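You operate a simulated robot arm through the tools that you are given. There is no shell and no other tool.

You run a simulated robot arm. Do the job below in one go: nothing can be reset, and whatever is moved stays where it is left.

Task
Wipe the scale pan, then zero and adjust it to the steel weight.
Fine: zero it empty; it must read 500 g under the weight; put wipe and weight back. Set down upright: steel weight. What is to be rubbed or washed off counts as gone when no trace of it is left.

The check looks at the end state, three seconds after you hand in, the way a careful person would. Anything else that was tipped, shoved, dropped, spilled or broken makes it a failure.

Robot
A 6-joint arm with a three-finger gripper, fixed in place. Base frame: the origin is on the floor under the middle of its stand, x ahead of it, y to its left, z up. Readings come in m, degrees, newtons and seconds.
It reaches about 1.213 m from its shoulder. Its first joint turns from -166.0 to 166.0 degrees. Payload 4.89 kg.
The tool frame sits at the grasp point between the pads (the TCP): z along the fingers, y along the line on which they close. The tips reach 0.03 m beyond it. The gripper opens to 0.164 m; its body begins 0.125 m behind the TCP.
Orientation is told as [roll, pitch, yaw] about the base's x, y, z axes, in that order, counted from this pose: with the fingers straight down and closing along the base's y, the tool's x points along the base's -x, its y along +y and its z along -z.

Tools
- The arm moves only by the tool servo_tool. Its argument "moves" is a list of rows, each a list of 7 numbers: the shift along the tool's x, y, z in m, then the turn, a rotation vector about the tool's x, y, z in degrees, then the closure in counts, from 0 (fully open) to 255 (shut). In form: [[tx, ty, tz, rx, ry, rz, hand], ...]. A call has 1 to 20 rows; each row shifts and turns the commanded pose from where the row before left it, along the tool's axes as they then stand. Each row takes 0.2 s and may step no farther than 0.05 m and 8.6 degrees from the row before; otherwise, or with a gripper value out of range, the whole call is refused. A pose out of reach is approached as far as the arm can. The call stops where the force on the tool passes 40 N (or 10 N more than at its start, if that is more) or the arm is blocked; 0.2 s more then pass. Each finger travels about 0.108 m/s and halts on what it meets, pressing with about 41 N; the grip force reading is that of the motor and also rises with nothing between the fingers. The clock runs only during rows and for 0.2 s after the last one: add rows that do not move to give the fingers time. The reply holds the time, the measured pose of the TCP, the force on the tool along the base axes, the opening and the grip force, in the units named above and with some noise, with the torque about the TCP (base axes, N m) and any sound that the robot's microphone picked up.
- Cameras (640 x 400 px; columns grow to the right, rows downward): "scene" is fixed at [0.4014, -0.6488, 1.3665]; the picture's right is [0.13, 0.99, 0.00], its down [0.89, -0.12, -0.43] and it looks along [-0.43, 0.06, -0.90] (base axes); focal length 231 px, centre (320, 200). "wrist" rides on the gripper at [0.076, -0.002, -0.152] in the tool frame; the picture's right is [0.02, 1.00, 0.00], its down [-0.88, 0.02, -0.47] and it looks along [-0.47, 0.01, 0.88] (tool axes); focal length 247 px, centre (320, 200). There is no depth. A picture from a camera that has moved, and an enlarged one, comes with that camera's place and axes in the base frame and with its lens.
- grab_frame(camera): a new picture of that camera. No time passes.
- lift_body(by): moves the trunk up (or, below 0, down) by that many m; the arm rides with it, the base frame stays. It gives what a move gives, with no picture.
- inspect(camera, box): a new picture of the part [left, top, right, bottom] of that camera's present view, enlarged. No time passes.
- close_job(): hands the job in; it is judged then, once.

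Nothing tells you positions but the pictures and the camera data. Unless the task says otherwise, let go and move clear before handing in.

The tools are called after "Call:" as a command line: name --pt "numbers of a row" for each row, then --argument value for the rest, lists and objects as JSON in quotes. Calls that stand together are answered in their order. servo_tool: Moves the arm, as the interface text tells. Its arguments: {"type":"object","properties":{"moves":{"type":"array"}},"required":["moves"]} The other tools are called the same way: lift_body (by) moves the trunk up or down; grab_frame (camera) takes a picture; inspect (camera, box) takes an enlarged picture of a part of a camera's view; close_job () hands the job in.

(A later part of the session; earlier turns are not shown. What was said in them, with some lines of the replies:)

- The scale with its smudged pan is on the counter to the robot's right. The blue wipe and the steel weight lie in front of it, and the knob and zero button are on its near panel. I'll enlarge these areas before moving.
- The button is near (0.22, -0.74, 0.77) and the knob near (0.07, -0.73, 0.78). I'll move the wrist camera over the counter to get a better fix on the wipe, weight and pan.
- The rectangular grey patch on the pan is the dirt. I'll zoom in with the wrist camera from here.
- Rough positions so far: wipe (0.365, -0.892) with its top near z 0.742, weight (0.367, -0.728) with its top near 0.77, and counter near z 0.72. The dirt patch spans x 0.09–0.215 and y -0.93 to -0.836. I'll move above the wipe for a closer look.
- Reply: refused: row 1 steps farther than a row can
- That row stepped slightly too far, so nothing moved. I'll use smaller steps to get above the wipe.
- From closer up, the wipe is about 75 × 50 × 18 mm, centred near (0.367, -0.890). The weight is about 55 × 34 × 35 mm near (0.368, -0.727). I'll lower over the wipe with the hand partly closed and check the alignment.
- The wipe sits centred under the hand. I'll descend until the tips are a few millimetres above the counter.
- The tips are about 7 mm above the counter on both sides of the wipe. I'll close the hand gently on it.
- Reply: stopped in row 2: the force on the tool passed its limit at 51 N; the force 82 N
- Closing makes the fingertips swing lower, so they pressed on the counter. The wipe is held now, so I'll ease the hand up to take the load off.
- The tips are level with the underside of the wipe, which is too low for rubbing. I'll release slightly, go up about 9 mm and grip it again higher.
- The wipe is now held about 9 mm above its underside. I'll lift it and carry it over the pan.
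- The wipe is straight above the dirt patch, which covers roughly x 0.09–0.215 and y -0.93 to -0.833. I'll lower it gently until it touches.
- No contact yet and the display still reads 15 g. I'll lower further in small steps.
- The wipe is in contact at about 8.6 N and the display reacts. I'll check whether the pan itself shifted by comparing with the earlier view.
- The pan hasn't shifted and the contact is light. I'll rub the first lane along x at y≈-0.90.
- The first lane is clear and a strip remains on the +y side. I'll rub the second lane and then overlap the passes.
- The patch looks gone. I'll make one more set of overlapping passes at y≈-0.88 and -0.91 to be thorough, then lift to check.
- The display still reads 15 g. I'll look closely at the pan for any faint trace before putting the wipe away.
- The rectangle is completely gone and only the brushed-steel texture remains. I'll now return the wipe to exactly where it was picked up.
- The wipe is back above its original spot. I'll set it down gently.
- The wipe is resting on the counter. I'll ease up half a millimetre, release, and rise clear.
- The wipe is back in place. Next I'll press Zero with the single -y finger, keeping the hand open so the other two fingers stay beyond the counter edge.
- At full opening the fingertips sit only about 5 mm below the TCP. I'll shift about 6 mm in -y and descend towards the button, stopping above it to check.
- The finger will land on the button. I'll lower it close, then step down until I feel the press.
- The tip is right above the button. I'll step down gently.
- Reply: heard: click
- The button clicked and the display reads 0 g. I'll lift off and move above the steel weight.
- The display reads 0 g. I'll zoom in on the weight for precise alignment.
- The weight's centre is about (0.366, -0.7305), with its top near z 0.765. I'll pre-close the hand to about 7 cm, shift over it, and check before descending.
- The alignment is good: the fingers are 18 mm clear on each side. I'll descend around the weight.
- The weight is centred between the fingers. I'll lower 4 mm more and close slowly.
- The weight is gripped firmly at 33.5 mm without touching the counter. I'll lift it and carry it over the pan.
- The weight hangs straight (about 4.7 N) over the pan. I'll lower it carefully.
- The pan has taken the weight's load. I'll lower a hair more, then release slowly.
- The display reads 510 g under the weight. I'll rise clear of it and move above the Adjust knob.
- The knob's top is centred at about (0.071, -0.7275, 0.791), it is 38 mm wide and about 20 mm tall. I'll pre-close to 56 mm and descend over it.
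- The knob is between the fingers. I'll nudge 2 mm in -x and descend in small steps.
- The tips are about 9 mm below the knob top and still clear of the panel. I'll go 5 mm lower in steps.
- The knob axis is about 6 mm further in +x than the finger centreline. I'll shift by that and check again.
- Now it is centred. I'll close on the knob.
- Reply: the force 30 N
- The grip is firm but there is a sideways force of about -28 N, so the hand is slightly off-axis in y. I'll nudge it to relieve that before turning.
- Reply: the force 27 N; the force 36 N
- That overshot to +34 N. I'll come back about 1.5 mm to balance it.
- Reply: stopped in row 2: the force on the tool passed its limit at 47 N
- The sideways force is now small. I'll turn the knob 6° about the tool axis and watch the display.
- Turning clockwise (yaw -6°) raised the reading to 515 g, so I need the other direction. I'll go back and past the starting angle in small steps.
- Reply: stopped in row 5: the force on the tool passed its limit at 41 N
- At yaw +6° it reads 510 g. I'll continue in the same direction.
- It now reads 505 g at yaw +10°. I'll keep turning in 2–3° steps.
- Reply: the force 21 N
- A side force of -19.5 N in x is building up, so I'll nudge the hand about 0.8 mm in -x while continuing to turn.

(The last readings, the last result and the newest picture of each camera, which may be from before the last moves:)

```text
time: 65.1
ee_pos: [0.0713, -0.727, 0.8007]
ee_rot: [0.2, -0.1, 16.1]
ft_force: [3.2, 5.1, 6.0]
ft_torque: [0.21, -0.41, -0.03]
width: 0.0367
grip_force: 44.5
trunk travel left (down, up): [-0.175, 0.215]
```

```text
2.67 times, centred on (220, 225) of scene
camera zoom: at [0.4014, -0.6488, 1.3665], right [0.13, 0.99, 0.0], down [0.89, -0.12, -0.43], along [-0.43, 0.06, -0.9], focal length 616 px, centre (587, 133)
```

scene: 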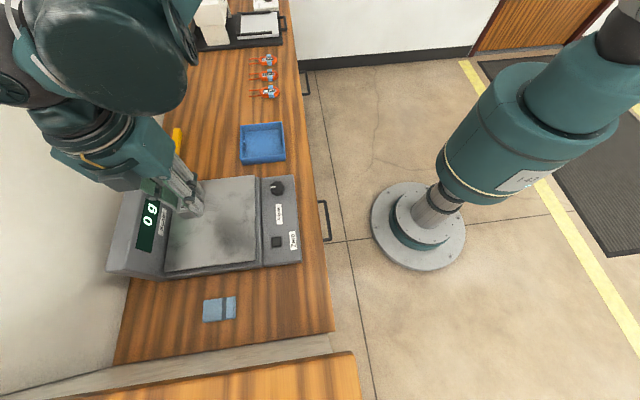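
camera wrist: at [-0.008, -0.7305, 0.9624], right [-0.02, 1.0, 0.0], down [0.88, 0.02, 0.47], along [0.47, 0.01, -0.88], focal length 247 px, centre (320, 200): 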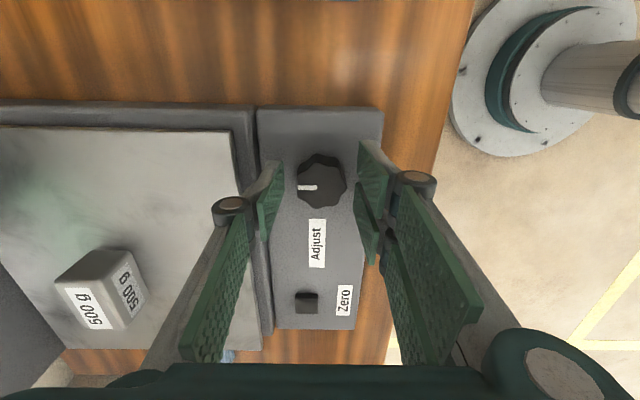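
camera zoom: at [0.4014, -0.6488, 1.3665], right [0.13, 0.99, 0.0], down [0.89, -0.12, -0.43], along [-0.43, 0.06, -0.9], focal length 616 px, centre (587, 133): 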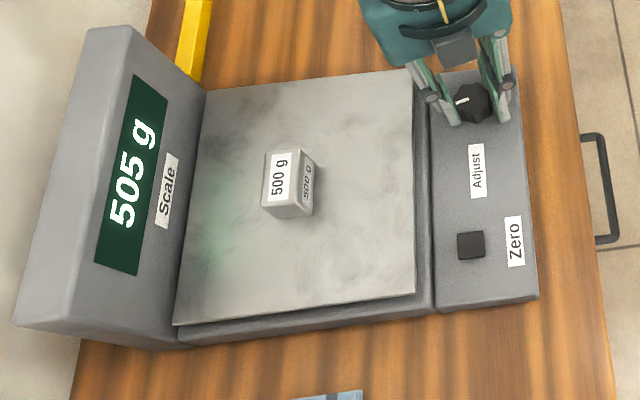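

Call:
servo_tool --pt "0 0 0 0 0 -2 210" --pt "0 0 0 0 0 0 210"

Call:
inspect --camera "scene" --box '[100, 150, 340, 300]'

```text
time: 65.7
ee_pos: [0.072, -0.7287, 0.8003]
ee_rot: [0.4, -0.1, 18.1]
ft_force: [20.6, 5.7, 2.9]
ft_torque: [0.19, -0.91, -0.02]
width: 0.0367
grip_force: 45.3
trunk travel left (down, up): [-0.175, 0.215]
```

```text
2.67 times, centred on (220, 225) of scene
camera zoom: at [0.4014, -0.6488, 1.3665], right [0.13, 0.99, 0.0], down [0.89, -0.12, -0.43], along [-0.43, 0.06, -0.9], focal length 616 px, centre (587, 133)
```

zoom: 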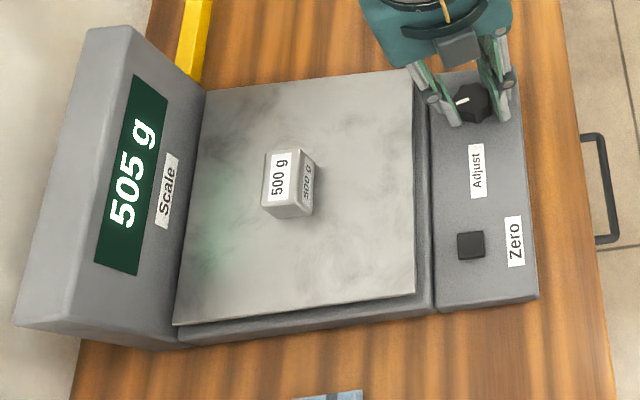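

Call:
servo_tool --pt "-0.0005 0 0 0 0 0 210" --pt "0 0 0 0 0 -2 210" --pt "0 0 0 0 0 0 210"

Call:
inspect --camera "scene" --box '[100, 150, 340, 300]'

```text
time: 66.5
ee_pos: [0.0708, -0.7283, 0.8014]
ee_rot: [0.2, 0.0, 20.0]
ft_force: [26.7, -0.8, 31.0]
ft_torque: [0.19, -0.85, -0.01]
width: 0.0367
grip_force: 45.5
trunk travel left (down, up): [-0.175, 0.215]
```

```text
2.67 times, centred on (220, 225) of scene
camera zoom: at [0.4014, -0.6488, 1.3665], right [0.13, 0.99, 0.0], down [0.89, -0.12, -0.43], along [-0.43, 0.06, -0.9], focal length 616 px, centre (587, 133)
```

zoom: 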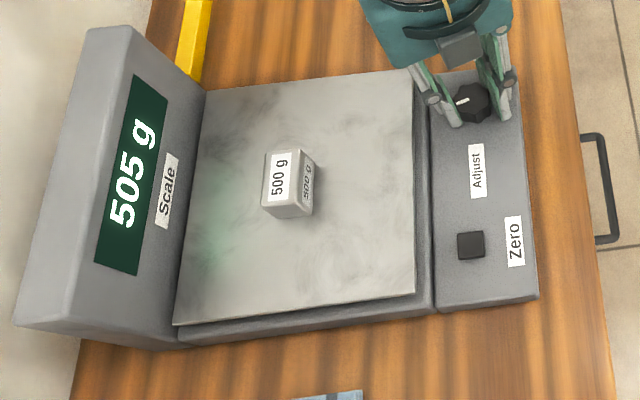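

The vertical force has risen to 31 N, so the tips are pressing the panel. I'll raise 1 mm, recentre, and re-check.

Call:
servo_tool --pt "-0.0008 0 -0.001 0 0 0 210" --pt "0 0 0 0 0 0 210"

Call:
inspect --camera "wrist" --box '[220, 130, 420, 255]'

Call:
inspect --camera "scene" --box '[240, 160, 336, 220]'

```text
time: 67.1
ee_pos: [0.0704, -0.7286, 0.8005]
ee_rot: [0.3, 0.0, 20.0]
ft_force: [11.4, -5.5, 25.0]
ft_torque: [-0.17, -0.27, 0.01]
width: 0.0368
grip_force: 44.7
trunk travel left (down, up): [-0.175, 0.215]
```

```text
3.20 times, centred on (320, 192) of wrist
camera zoom: at [0.0009, -0.7566, 0.9519], right [-0.36, 0.93, 0.0], down [0.82, 0.32, 0.47], along [0.44, 0.17, -0.88], focal length 790 px, centre (320, 224)
```

zoom: 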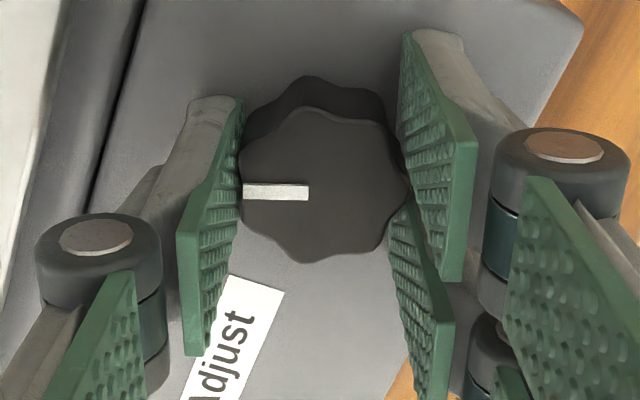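

```text
6.67 times, centred on (288, 190) of scene
camera zoom: at [0.4014, -0.6488, 1.3665], right [0.13, 0.99, 0.0], down [0.89, -0.12, -0.43], along [-0.43, 0.06, -0.9], focal length 1541 px, centre (533, 267)
```

zoom: 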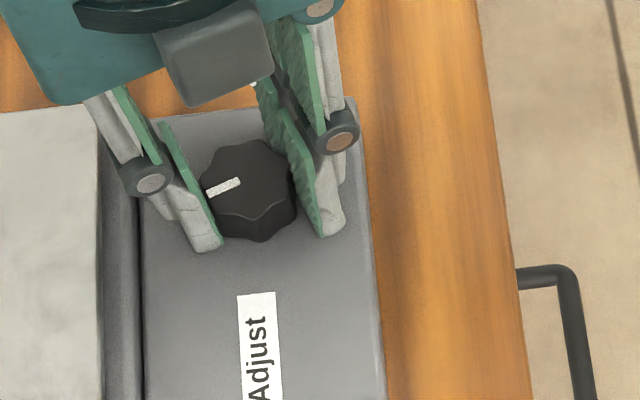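

Call:
servo_tool --pt "-0.0004 0 -0.001 0 0 0 210" --pt "0 0 0 0 0 0 210"

```text
time: 67.7
ee_pos: [0.0718, -0.729, 0.8003]
ee_rot: [0.3, 0.0, 20.1]
ft_force: [5.5, 2.1, -10.7]
ft_torque: [-0.28, 0.27, 0.0]
width: 0.0367
grip_force: 44.9
trunk travel left (down, up): [-0.175, 0.215]
```

The forces are low again. I'll continue turning 2° at a time.

Call:
servo_tool --pt "0 0 0.0003 0 0 -2 210" --pt "0 0 0 0 0 0 210"

Call:
inspect --camera "scene" --box '[100, 150, 340, 300]'

```text
time: 68.3
ee_pos: [0.0716, -0.7287, 0.801]
ee_rot: [0.4, -0.1, 22.1]
ft_force: [-2.6, 9.0, -35.2]
ft_torque: [-0.01, 0.27, 0.05]
width: 0.0366
grip_force: 45.0
trunk travel left (down, up): [-0.175, 0.215]
```

```text
2.67 times, centred on (220, 225) of scene
camera zoom: at [0.4014, -0.6488, 1.3665], right [0.13, 0.99, 0.0], down [0.89, -0.12, -0.43], along [-0.43, 0.06, -0.9], focal length 616 px, centre (587, 133)
```

zoom: 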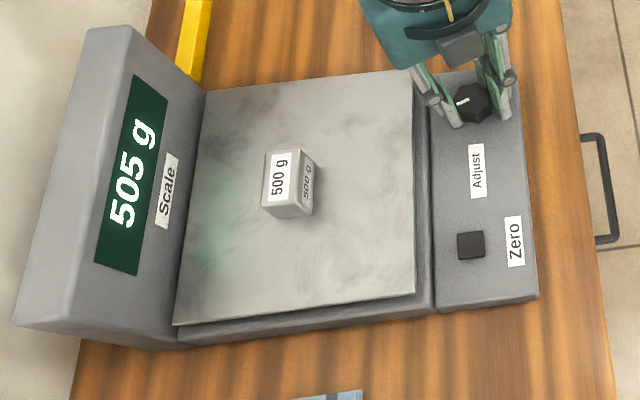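

The hand is now pulling up at 35 N, so I'll lower 1 mm to relax it.

Call:
servo_tool --pt "0 0 0.001 0 0 0 210" --pt "0 0 0 0 0 0 210" --pt "0 0 0 0 0 0 210"

```text
time: 69.1
ee_pos: [0.0723, -0.7293, 0.8006]
ee_rot: [0.3, 0.0, 22.0]
ft_force: [-14.2, 12.8, -29.3]
ft_torque: [0.23, 0.52, 0.0]
width: 0.0367
grip_force: 45.3
trunk travel left (down, up): [-0.175, 0.215]
```

I'll open and regrip here to clear the built-up stress before continuing.

Call:
servo_tool --pt "0 0 0 0 0 0 190" --pt "0 0 0 0 0 0 175" --pt "0 0 0 0 0 0 175"

Call:
inspect --camera "scene" --box '[100, 150, 340, 300]'

Call:
inspect --camera "wrist" --box '[220, 130, 420, 255]'

```text
time: 69.9
ee_pos: [0.0734, -0.7291, 0.8014]
ee_rot: [0.3, -0.1, 22.1]
ft_force: [0.4, 0.8, -0.2]
ft_torque: [0.0, 0.0, -0.01]
width: 0.0513
grip_force: 0.1
trunk travel left (down, up): [-0.175, 0.215]
```

```text
2.67 times, centred on (220, 225) of scene
camera zoom: at [0.4014, -0.6488, 1.3665], right [0.13, 0.99, 0.0], down [0.89, -0.12, -0.43], along [-0.43, 0.06, -0.9], focal length 616 px, centre (587, 133)
```

zoom: 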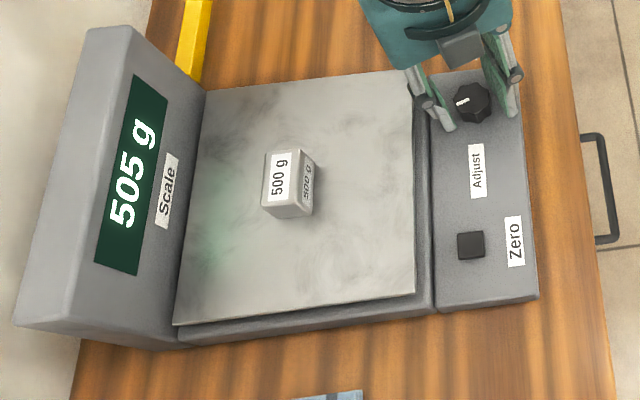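

```text
3.20 times, centred on (320, 192) of wrist
camera zoom: at [0.0026, -0.7593, 0.9525], right [-0.4, 0.92, 0.0], down [0.81, 0.35, 0.47], along [0.43, 0.19, -0.88], focal length 790 px, centre (320, 224)
```

zoom: 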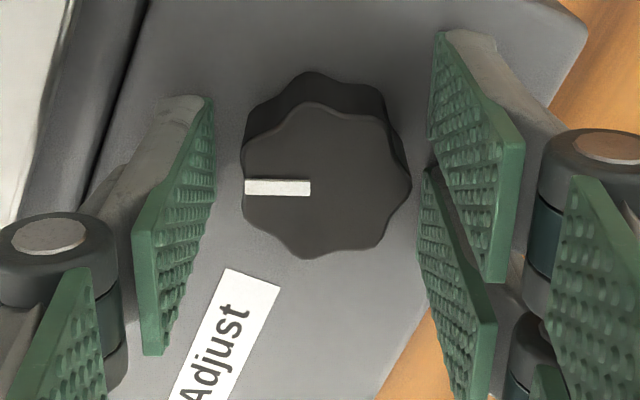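

The knob sits about 1.5 mm towards the tool's +y. I'll recentre and regrip.

Call:
servo_tool --pt "0 0.0015 0 0 0 0 175" --pt "0 0 0 0 0 0 188" --pt "0 0 0 0 0 0 196" --pt "0 0 0 0 0 0 206" --pt "0 0 0 0 0 0 206"

```text
time: 71.1
ee_pos: [0.073, -0.7278, 0.8027]
ee_rot: [0.2, 0.0, 22.1]
ft_force: [7.9, -22.4, 7.3]
ft_torque: [-0.69, -0.24, 0.02]
width: 0.0367
grip_force: 44.9
trunk travel left (down, up): [-0.175, 0.215]
```

Call:
servo_tool --pt "0 -0.0008 0 0 0 0 206" --pt "0 0 0 0 0 -2 206" --pt "0 0 0 0 0 0 206"

Call:
inspect --camera "scene" --box '[100, 150, 340, 300]'

```text
time: 71.9
ee_pos: [0.0719, -0.7278, 0.8006]
ee_rot: [0.4, -0.1, 24.0]
ft_force: [16.7, -20.0, -3.0]
ft_torque: [-0.56, -0.52, 0.02]
width: 0.0366
grip_force: 45.4
trunk travel left (down, up): [-0.175, 0.215]
```

```text
2.67 times, centred on (220, 225) of scene
camera zoom: at [0.4014, -0.6488, 1.3665], right [0.13, 0.99, 0.0], down [0.89, -0.12, -0.43], along [-0.43, 0.06, -0.9], focal length 616 px, centre (587, 133)
```

zoom: 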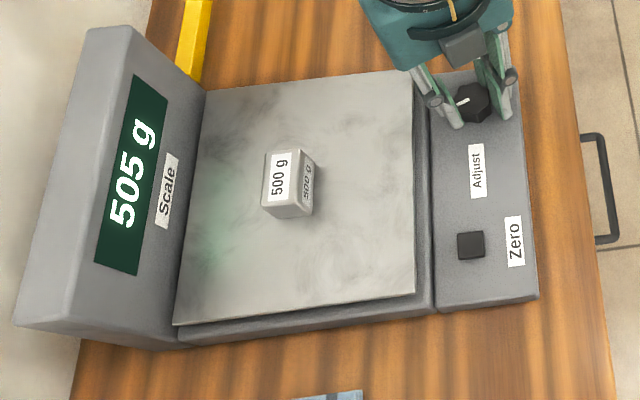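

Call:
servo_tool --pt "-0.0002 -0.001 0 0 0 0 206" --pt "0 0 0 0 0 -2 206" --pt "0 0 0 0 0 0 206"

Call:
inspect --camera "scene" --box '[100, 150, 340, 300]'

```text
time: 72.7
ee_pos: [0.073, -0.7275, 0.802]
ee_rot: [0.3, 0.0, 26.1]
ft_force: [16.0, -20.5, 8.0]
ft_torque: [-0.61, -0.4, 0.05]
width: 0.0367
grip_force: 45.2
trunk travel left (down, up): [-0.175, 0.215]
```

```text
2.67 times, centred on (220, 225) of scene
camera zoom: at [0.4014, -0.6488, 1.3665], right [0.13, 0.99, 0.0], down [0.89, -0.12, -0.43], along [-0.43, 0.06, -0.9], focal length 616 px, centre (587, 133)
```

zoom: 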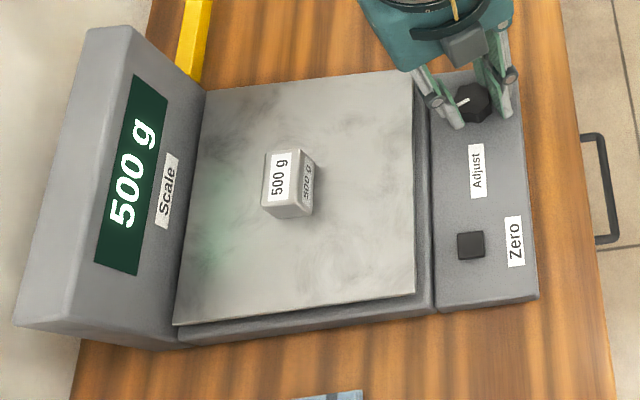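

It reads 500 g, just inside the band. The bands look about 15° wide, so I'll turn about 6.5° more to sit in the middle of it.

Call:
servo_tool --pt "-0.0002 -0.0008 0 0 0 -1 206" --pt "0 0 0 0 0 -2 206" --pt "0 0 0 0 0 0 206"

Call:
inspect --camera "scene" --box '[100, 150, 340, 300]'

```text
time: 73.5
ee_pos: [0.0734, -0.7293, 0.8023]
ee_rot: [0.3, 0.0, 29.1]
ft_force: [9.5, 10.8, -7.4]
ft_torque: [0.38, -0.06, 0.01]
width: 0.0366
grip_force: 44.6
trunk travel left (down, up): [-0.175, 0.215]
```

```text
2.67 times, centred on (220, 225) of scene
camera zoom: at [0.4014, -0.6488, 1.3665], right [0.13, 0.99, 0.0], down [0.89, -0.12, -0.43], along [-0.43, 0.06, -0.9], focal length 616 px, centre (587, 133)
```

zoom: 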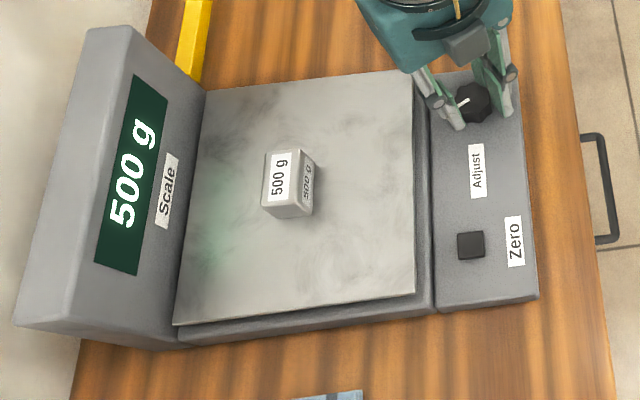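

Call:
servo_tool --pt "0 0 0 0 0 -2 206" --pt "0 0 0 0 0 -1.5 206" --pt "0 0 0 0 0 0 206"

Call:
inspect --camera "scene" --box '[100, 150, 340, 300]'

Call:
inspect --camera "wrist" --box '[220, 130, 420, 255]'

```text
time: 74.3
ee_pos: [0.0722, -0.729, 0.8012]
ee_rot: [0.4, -0.1, 32.6]
ft_force: [4.1, 3.1, -6.3]
ft_torque: [-0.13, 0.07, 0.03]
width: 0.0369
grip_force: 45.3
trunk travel left (down, up): [-0.175, 0.215]
stopped in row 3: the force on the tool passed its limit at 42 N (the readings are from after the stop); the commanded pose is now the measured one
```

```text
2.67 times, centred on (220, 225) of scene
camera zoom: at [0.4014, -0.6488, 1.3665], right [0.13, 0.99, 0.0], down [0.89, -0.12, -0.43], along [-0.43, 0.06, -0.9], focal length 616 px, centre (587, 133)
```

zoom: 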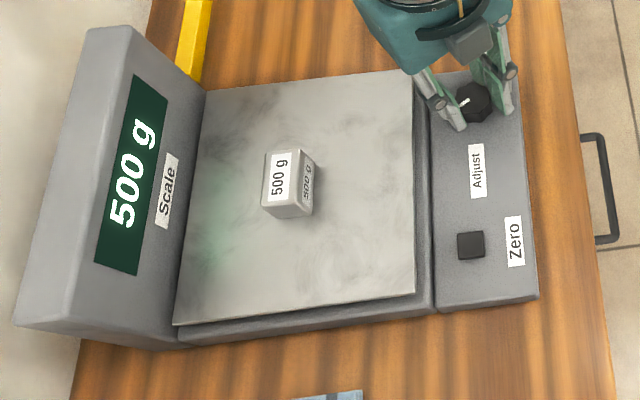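

```text
3.20 times, centred on (320, 192) of wrist
camera zoom: at [0.0097, -0.7715, 0.9527], right [-0.56, 0.83, 0.01], down [0.73, 0.49, 0.48], along [0.39, 0.27, -0.88], focal length 790 px, centre (320, 224)
```

zoom: 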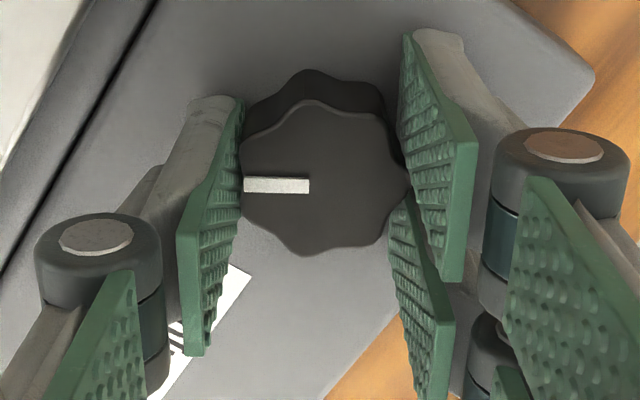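

It reads 500 g near the middle of the band. I'll open, check that the reading holds, and lift off the knob.

Call:
servo_tool --pt "0 0 0 0 0 0 190" --pt "0 0 0 0 0 0 170" --pt "0 0 0 0 0 0 170" --pt "0 0 -0.01 0 0 0 170" --pt "0 0 -0.03 0 0 0 170" --pt "0 0 -0.04 0 0 0 170" --pt "0 0 -0.04 0 0 0 140" --pt "0 0 -0.02 0 0 0 140" --pt "0 0 0 0 0 0 140"

Call:
inspect --camera "scene" --box '[100, 150, 340, 300]'

Call:
grab_frame --camera "wrist"

```text
time: 76.3
ee_pos: [0.071, -0.7287, 0.943]
ee_rot: [0.3, -0.2, 32.6]
ft_force: [0.4, 0.3, -0.2]
ft_torque: [-0.08, 0.01, -0.01]
width: 0.0741
grip_force: 0.0
trunk travel left (down, up): [-0.175, 0.215]
```

```text
2.67 times, centred on (220, 225) of scene
camera zoom: at [0.4014, -0.6488, 1.3665], right [0.13, 0.99, 0.0], down [0.89, -0.12, -0.43], along [-0.43, 0.06, -0.9], focal length 616 px, centre (587, 133)
```

zoom: 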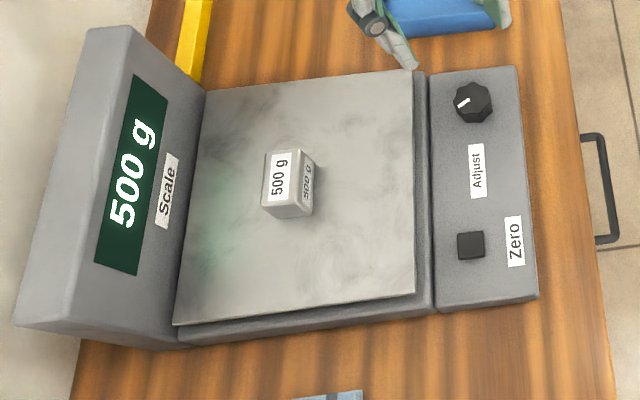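

```text
taken
camera wrist: at [0.009, -0.7724, 1.0933], right [-0.56, 0.83, 0.01], down [0.73, 0.49, 0.48], along [0.39, 0.27, -0.88], focal length 247 px, centre (320, 200)
```

wrist: 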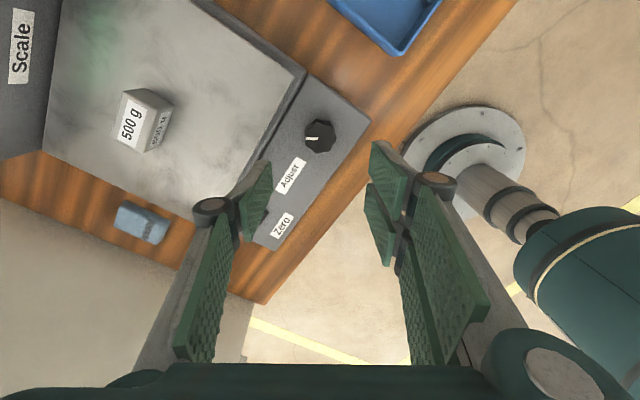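

The reading holds at 500 g with the hand off. I'll rotate back to yaw 0 and move above the weight on the pan.

Call:
servo_tool --pt "0 0 0 0 0 8.15 140" --pt "0 0 0 0 0 8.15 140" --pt "0 0 0 0 0 8.15 140" --pt "0 0 0 0 0 8.15 140" --pt "0 0 0 0 0 0 140" --pt "-0.0215 -0.043 0 0 0 0 140" --pt "-0.0215 -0.043 0 0 0 0 140" --pt "-0.0215 -0.043 0 0 0 0 140" --pt "-0.0215 -0.043 0 0 0 0 140" --pt "0 0 0 0 0 0 140" --pt "0 0 0 0 0 0 140"

Call:
grab_frame --camera "wrist"

```text
time: 78.8
ee_pos: [0.1607, -0.908, 0.9395]
ee_rot: [0.3, 0.1, -0.1]
ft_force: [0.5, -0.4, -0.7]
ft_torque: [0.06, 0.04, -0.02]
width: 0.0739
grip_force: 0.1
trunk travel left (down, up): [-0.175, 0.215]
```

```text
taken
camera wrist: at [0.0847, -0.909, 1.0905], right [-0.02, 1.0, 0.01], down [0.88, 0.02, 0.47], along [0.47, 0.02, -0.88], focal length 247 px, centre (320, 200)
```

wrist: 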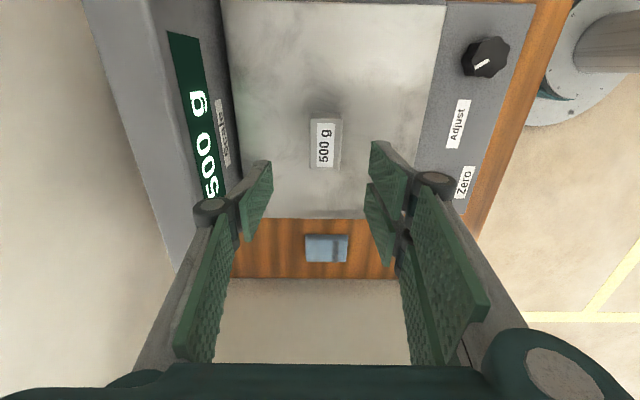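

Call:
inspect --camera "wrist" --box '[277, 110, 373, 170]'

```text
6.67 times, centred on (325, 140) of wrist
camera zoom: at [0.0847, -0.909, 1.0905], right [-0.02, 1.0, 0.01], down [0.88, 0.02, 0.47], along [0.47, 0.02, -0.88], focal length 1646 px, centre (287, 600)
```

zoom: 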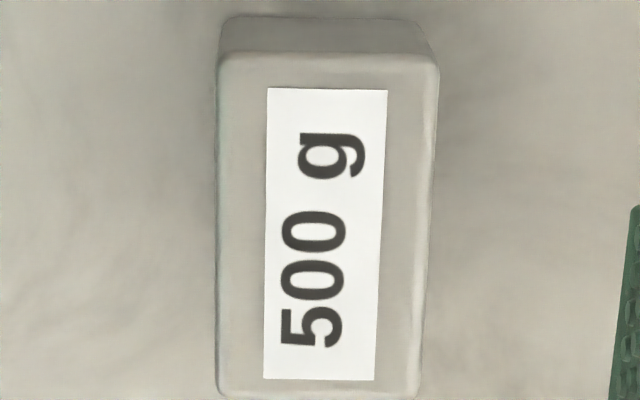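

The weight is at about (0.156, -0.9005). I'll correct the hand position and take out the small tilt, then descend around it.

Call:
servo_tool --pt "0.004 0.0065 0 0.3 0 0 140" --pt "0 0 0.03 0 0 0 140" --pt "0 0 0.03 0 0 0 140" --pt "0 0 0 0 0 0 140" --pt "0 0 0 0 0 0 140"

Call:
grab_frame --camera "wrist"

```text
time: 80.0
ee_pos: [0.1561, -0.8947, 0.8782]
ee_rot: [0.1, 0.1, 0.0]
ft_force: [-0.1, 0.2, -1.2]
ft_torque: [0.08, -0.01, -0.01]
width: 0.0739
grip_force: 0.1
trunk travel left (down, up): [-0.175, 0.215]
```

```text
taken
camera wrist: at [0.0803, -0.8973, 1.0302], right [-0.02, 1.0, 0.0], down [0.88, 0.02, 0.47], along [0.47, 0.01, -0.88], focal length 247 px, centre (320, 200)
```

wrist: 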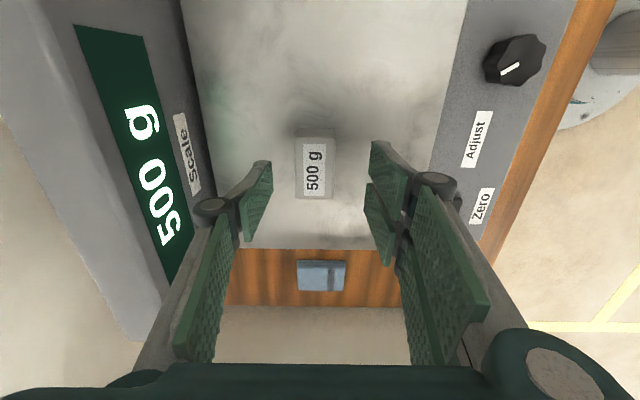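

Call:
servo_tool --pt "0 -0.0055 0 0 0 0 140" --pt "0 0 0.015 0 0 0 140" --pt "0 0 0.015 0 0 0 140" --pt "0 0 0 0 0 0 140" --pt "0 0 0 0 0 0 140"

Call:
grab_frame --camera "wrist"

```text
time: 81.2
ee_pos: [0.1544, -0.8999, 0.8499]
ee_rot: [0.1, 0.1, -0.1]
ft_force: [0.2, -0.7, -0.4]
ft_torque: [0.05, 0.03, 0.0]
width: 0.074
grip_force: 0.0
trunk travel left (down, up): [-0.175, 0.215]
```

```text
taken
camera wrist: at [0.0777, -0.9014, 1.0014], right [-0.02, 1.0, 0.0], down [0.88, 0.02, 0.47], along [0.47, 0.01, -0.88], focal length 247 px, centre (320, 200)
```

wrist: 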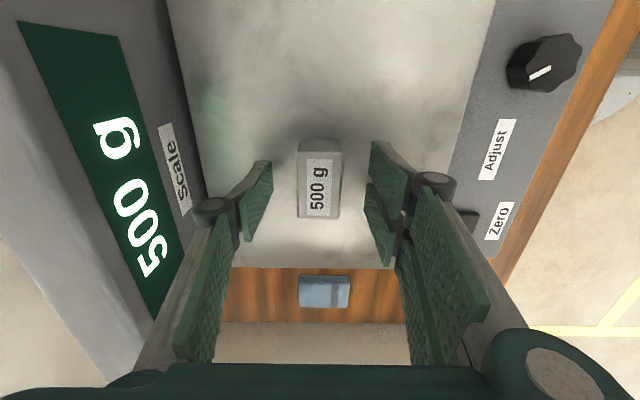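

Call:
servo_tool --pt "-0.003 0 0.003 0 0 0 140" --pt "0 0 0.003 0 0 0 140" --pt "0 0 0 0 0 0 160" --pt "0 0 0 0 0 0 175" --pt "0 0 0 0 0 0 185" --pt "0 0 0 0 0 0 195" --pt "0 0 0 0 0 0 205" --pt "0 0 0 0 0 0 215" --pt "0 0 0 0 0 0 215" --pt "0 0 0 0 0 0 215"

Call:
grab_frame --camera "wrist"

```text
time: 83.3
ee_pos: [0.1579, -0.8989, 0.8441]
ee_rot: [0.2, 0.1, 0.0]
ft_force: [-0.1, -2.0, -0.9]
ft_torque: [-0.05, 0.03, 0.04]
width: 0.0337
grip_force: 40.6
trunk travel left (down, up): [-0.175, 0.215]
```

```text
taken
camera wrist: at [0.0812, -0.9008, 0.9961], right [-0.02, 1.0, 0.0], down [0.88, 0.02, 0.47], along [0.47, 0.01, -0.88], focal length 247 px, centre (320, 200)
```

wrist: 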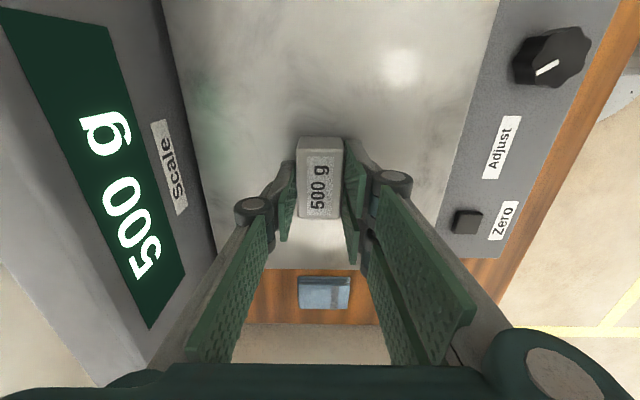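

The weight is held. I'll lift it off the pan and carry it back above its original spot.

Call:
servo_tool --pt "0 0 -0.01 0 0 0 215" --pt "0 0 -0.03 0 0 0 215" --pt "0 0 -0.04 0 0 0 215" --pt "0 0 -0.01 0 0 0 215" --pt "-0.03 0.028 0 0 0 0 215" --pt "-0.03 0.028 0 0 0 0 215" --pt "-0.03 0.028 0 0 0 0 215" --pt "-0.03 0.028 0 0 0 0 215" --pt "-0.03 0.028 0 0 0 0 215" --pt "-0.03 0.028 0 0 0 0 215" --pt "-0.028 0.002 0 0 0 0 215" --pt "0 0 0 0 0 0 215" --pt "0 0 0 0 0 0 215"

Call:
grab_frame --camera "wrist"

Call:
grab_frame --camera "scene"

```text
time: 86.2
ee_pos: [0.3658, -0.7293, 0.9343]
ee_rot: [0.1, 0.1, 0.1]
ft_force: [0.7, 0.3, -5.3]
ft_torque: [-0.07, 0.04, 0.01]
width: 0.0341
grip_force: 40.9
trunk travel left (down, up): [-0.175, 0.215]
```

```text
taken
camera wrist: at [0.2901, -0.7306, 1.0855], right [-0.02, 1.0, 0.0], down [0.88, 0.02, 0.47], along [0.47, 0.01, -0.88], focal length 247 px, centre (320, 200)
```

wrist: 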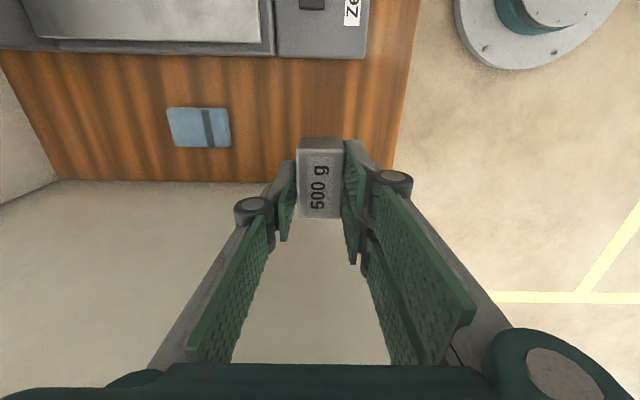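

```text
taken
```

scene: 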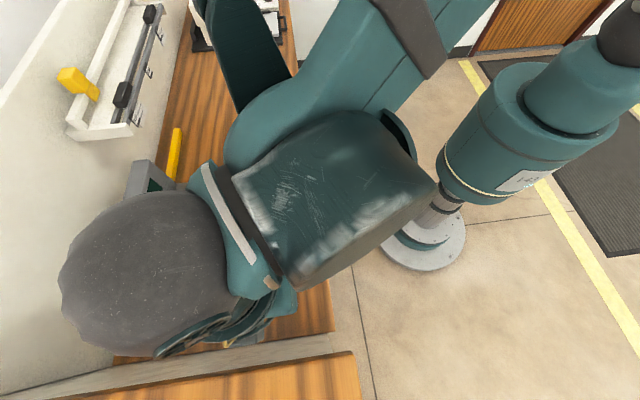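

The weight hangs straight above its home spot. I'll lower it.

Call:
servo_tool --pt "0 0 0.04 0 0 0 215" --pt "0 0 0.04 0 0 0 215" --pt "0 0 0.04 0 0 0 215" --pt "0 0 0.02 0 0 0 215" --pt "0 0 0.006 0 0 0 215" --pt "0 0 0 0 0 0 215"

Call:
grab_frame --camera "wrist"

```text
time: 87.5
ee_pos: [0.3646, -0.7303, 0.7902]
ee_rot: [0.1, 0.2, -0.1]
ft_force: [-0.5, -0.9, -5.6]
ft_torque: [0.03, 0.0, 0.01]
width: 0.0336
grip_force: 40.7
trunk travel left (down, up): [-0.175, 0.215]
```

```text
taken
camera wrist: at [0.2886, -0.731, 0.9409], right [-0.02, 1.0, 0.0], down [0.88, 0.02, 0.47], along [0.47, 0.01, -0.88], focal length 247 px, centre (320, 200)
```

wrist: 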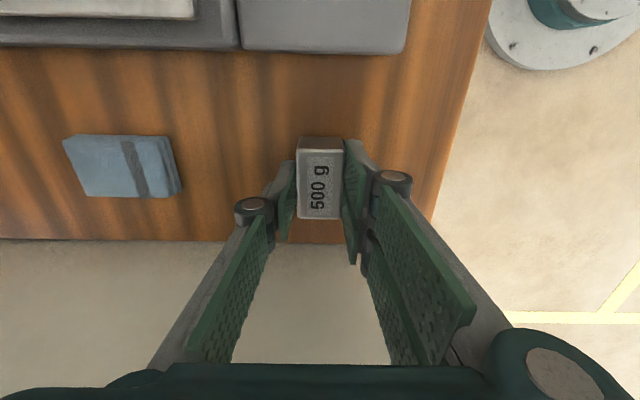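

Call:
servo_tool --pt "-0.0012 0 0.003 0 0 0 215" --pt "0 0 0.002 0 0 0 215" --pt "0 0 0 0 0 0 215"

```text
time: 88.3
ee_pos: [0.3668, -0.7294, 0.7836]
ee_rot: [0.1, 0.1, 0.0]
ft_force: [0.1, 0.4, -4.8]
ft_torque: [-0.02, 0.0, 0.0]
width: 0.034
grip_force: 41.1
trunk travel left (down, up): [-0.175, 0.215]
```

Call:
servo_tool --pt "0 0 0.001 0 0 0 215" --pt "0 0 0.0007 0 0 0 215" --pt "0 0 0 0 0 0 215"

```text
time: 89.2
ee_pos: [0.3672, -0.7301, 0.7828]
ee_rot: [0.0, 0.0, -0.1]
ft_force: [1.9, -6.2, 16.9]
ft_torque: [-0.16, 0.19, 0.01]
width: 0.0338
grip_force: 40.9
trunk travel left (down, up): [-0.175, 0.215]
```

The weight is on the counter. I'll ease up slightly, release and rise straight up.

Call:
servo_tool --pt "0 0 -0.0007 0 0 0 215" --pt "0 0 0 0 0 0 205" --pt "0 0 0 0 0 0 195" --pt "0 0 0 0 0 0 180" --pt "0 0 0 0 0 0 160" --pt "0 0 0 0 0 0 140" --pt "0 0 0 0 0 0 140" --pt "0 0 -0.02 0 0 0 140" --pt "0 0 -0.04 0 0 0 140" --pt "0 0 -0.04 0 0 0 140" --pt "0 0 -0.04 0 0 0 140" --pt "0 0 0 0 0 0 140"

Call:
grab_frame --camera "wrist"

```text
time: 91.8
ee_pos: [0.366, -0.7297, 0.9251]
ee_rot: [0.2, 0.1, 0.1]
ft_force: [-0.2, 0.8, 0.6]
ft_torque: [-0.03, -0.06, -0.03]
width: 0.0741
grip_force: 0.2
trunk travel left (down, up): [-0.175, 0.215]
```

```text
taken
camera wrist: at [0.2902, -0.7313, 1.0752], right [-0.02, 1.0, 0.0], down [0.88, 0.02, 0.47], along [0.47, 0.01, -0.88], focal length 247 px, centre (320, 200)
```

wrist: 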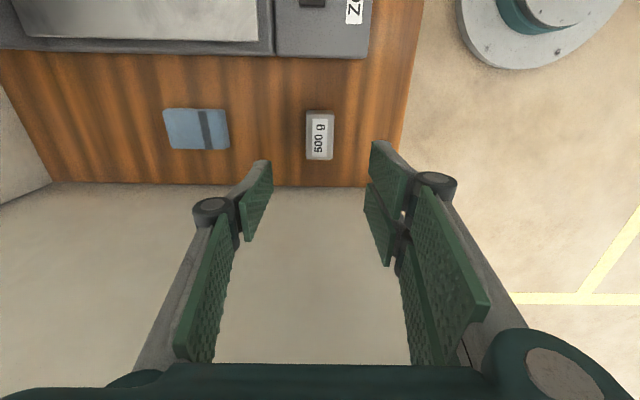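

The weight stands back in its place. I'll move the arm clear towards its starting pose and check everything.

Call:
servo_tool --pt "0 0 -0.04 0 0 0 100" --pt "0 0 -0.04 0 0 0 50" --pt "0 0.02 -0.04 0 0 0 0" --pt "0.02 0.035 -0.02 0 0 0 0" --pt "0.03 0.035 -0.01 0 0 0 0" --pt "0.03 0.035 -0.01 0 0 0 0" --pt "0.035 0.035 0 0 0 0 0" --pt "0.035 0.035 0 0 0 0 0" --pt "0.04 0.03 0 0 0 0 0" --pt "0.032 0 0 0 0 0 0" --pt "0 0 0 0 0 0 0" --pt "0 0 0 0 0 0 0"

Call:
grab_frame --camera "scene"

Call:
inspect --camera "scene" --box '[100, 150, 340, 300]'

Call:
inspect --camera "scene" --box '[190, 280, 310, 355]'

Call:
inspect --camera "wrist" --box '[0, 20, 320, 220]'

```text
time: 94.3
ee_pos: [0.1461, -0.5068, 1.083]
ee_rot: [0.1, 0.1, 0.0]
ft_force: [0.4, -0.3, 0.5]
ft_torque: [-0.03, -0.04, 0.0]
width: 0.164
grip_force: 0.0
trunk travel left (down, up): [-0.175, 0.215]
```

```text
taken
```

scene: 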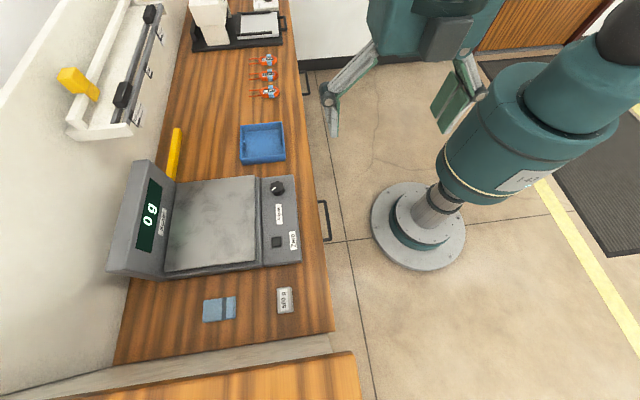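

```text
2.67 times, centred on (220, 225) of scene
camera zoom: at [0.4014, -0.6488, 1.3665], right [0.13, 0.99, 0.0], down [0.89, -0.12, -0.43], along [-0.43, 0.06, -0.9], focal length 616 px, centre (587, 133)
```

zoom: 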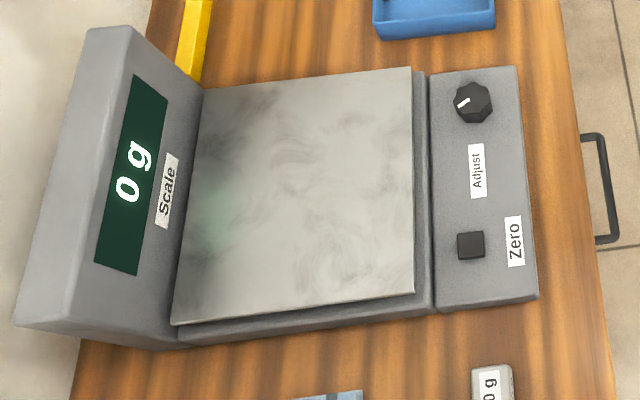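

```text
5.33 times, centred on (250, 318) of scene
camera zoom: at [0.4014, -0.6488, 1.3665], right [0.13, 0.99, 0.0], down [0.89, -0.12, -0.43], along [-0.43, 0.06, -0.9], focal length 1233 px, centre (693, -427)
```

zoom: 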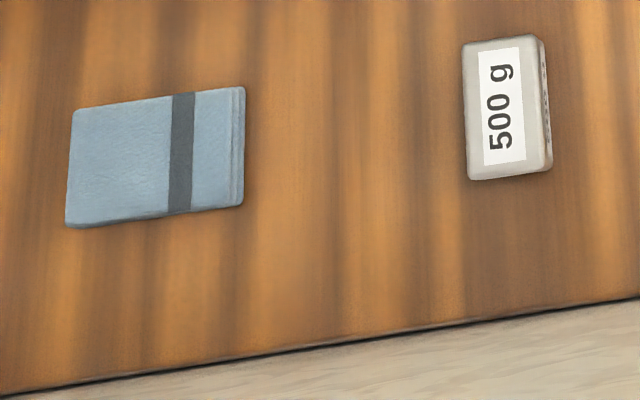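

```text
2.00 times, centred on (160, 120) of wrist
camera zoom: at [0.069, -0.5076, 1.234], right [-0.02, 1.0, 0.0], down [0.88, 0.02, 0.47], along [0.47, 0.01, -0.88], focal length 494 px, centre (640, 360)
```

zoom: 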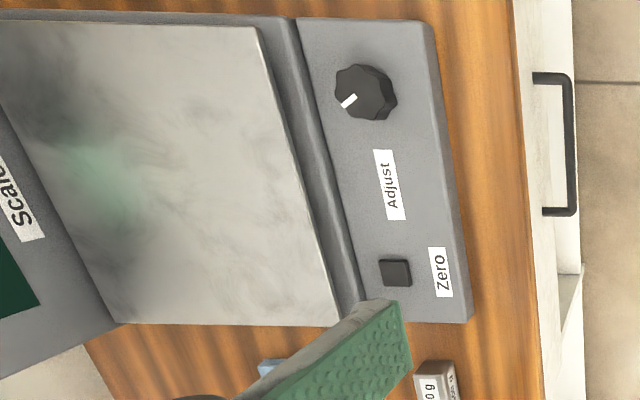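

Everything is in place and the display reads 0 g. I'll take one last close look at the pan for any residue.

Call:
inspect --camera "scene" --box '[178, 180, 258, 230]'

Call:
inspect --camera "scene" --box '[178, 215, 258, 265]'

```text
8.00 times, centred on (218, 205) of scene
camera zoom: at [0.4014, -0.6488, 1.3665], right [0.13, 0.99, 0.0], down [0.89, -0.12, -0.43], along [-0.43, 0.06, -0.9], focal length 1849 px, centre (1136, 160)
```

zoom: 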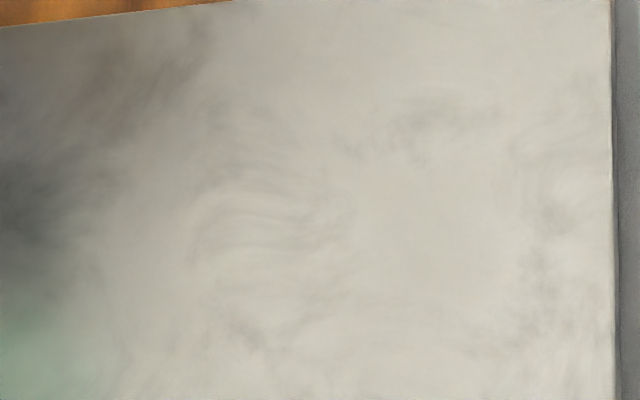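

```text
8.00 times, centred on (218, 240) of scene
camera zoom: at [0.4014, -0.6488, 1.3665], right [0.13, 0.99, 0.0], down [0.89, -0.12, -0.43], along [-0.43, 0.06, -0.9], focal length 1849 px, centre (1136, -120)
```

zoom: 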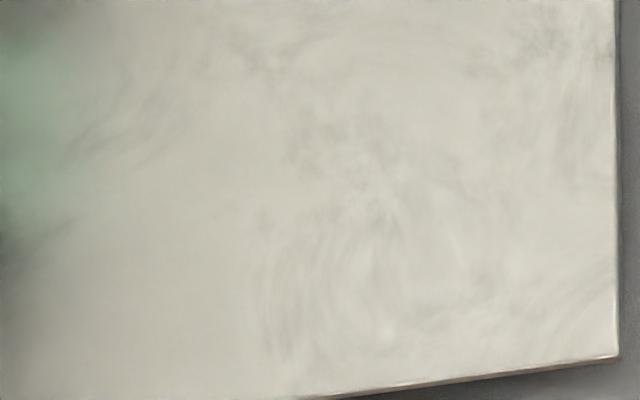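

The pan shows only its brushed-metal texture and reflections, with no dirt left. The scale reads 0 g empty and read 500 g under the weight, the wipe and weight are back in place with the weight upright, and the arm is clear. I'm handing in.

Call:
close_job

```text
The job is handed in.
```

The job is handed in, and my last pictures show everything as asked.

- **Pan:** I rubbed off the dirt patch. Close-up pictures show no trace of it, only the brushed metal and reflections.
- **Zero:** I pressed Zero with the pan empty. The display read 0 g then, and 0 g again at the end.
- **Adjustment:** the scale first read 510 g under the steel weight. I turned the knob until it read 500 g, and it held there after I let go. The display moves in 5 g steps, so I set the knob near the middle of the 500 g range. That midpoint is an estimate, because I didn't turn on to find where it drops to 495 g.
- **Putting back:** the wipe and the weight are back where they started to within about 2 mm, with the weight upright.

When I first picked up the wipe, the fingertips pressed on the counter at about 81 N before I backed off. I saw no mark there afterwards. Nothing was tipped or dropped, and the arm is clear with the hand open.
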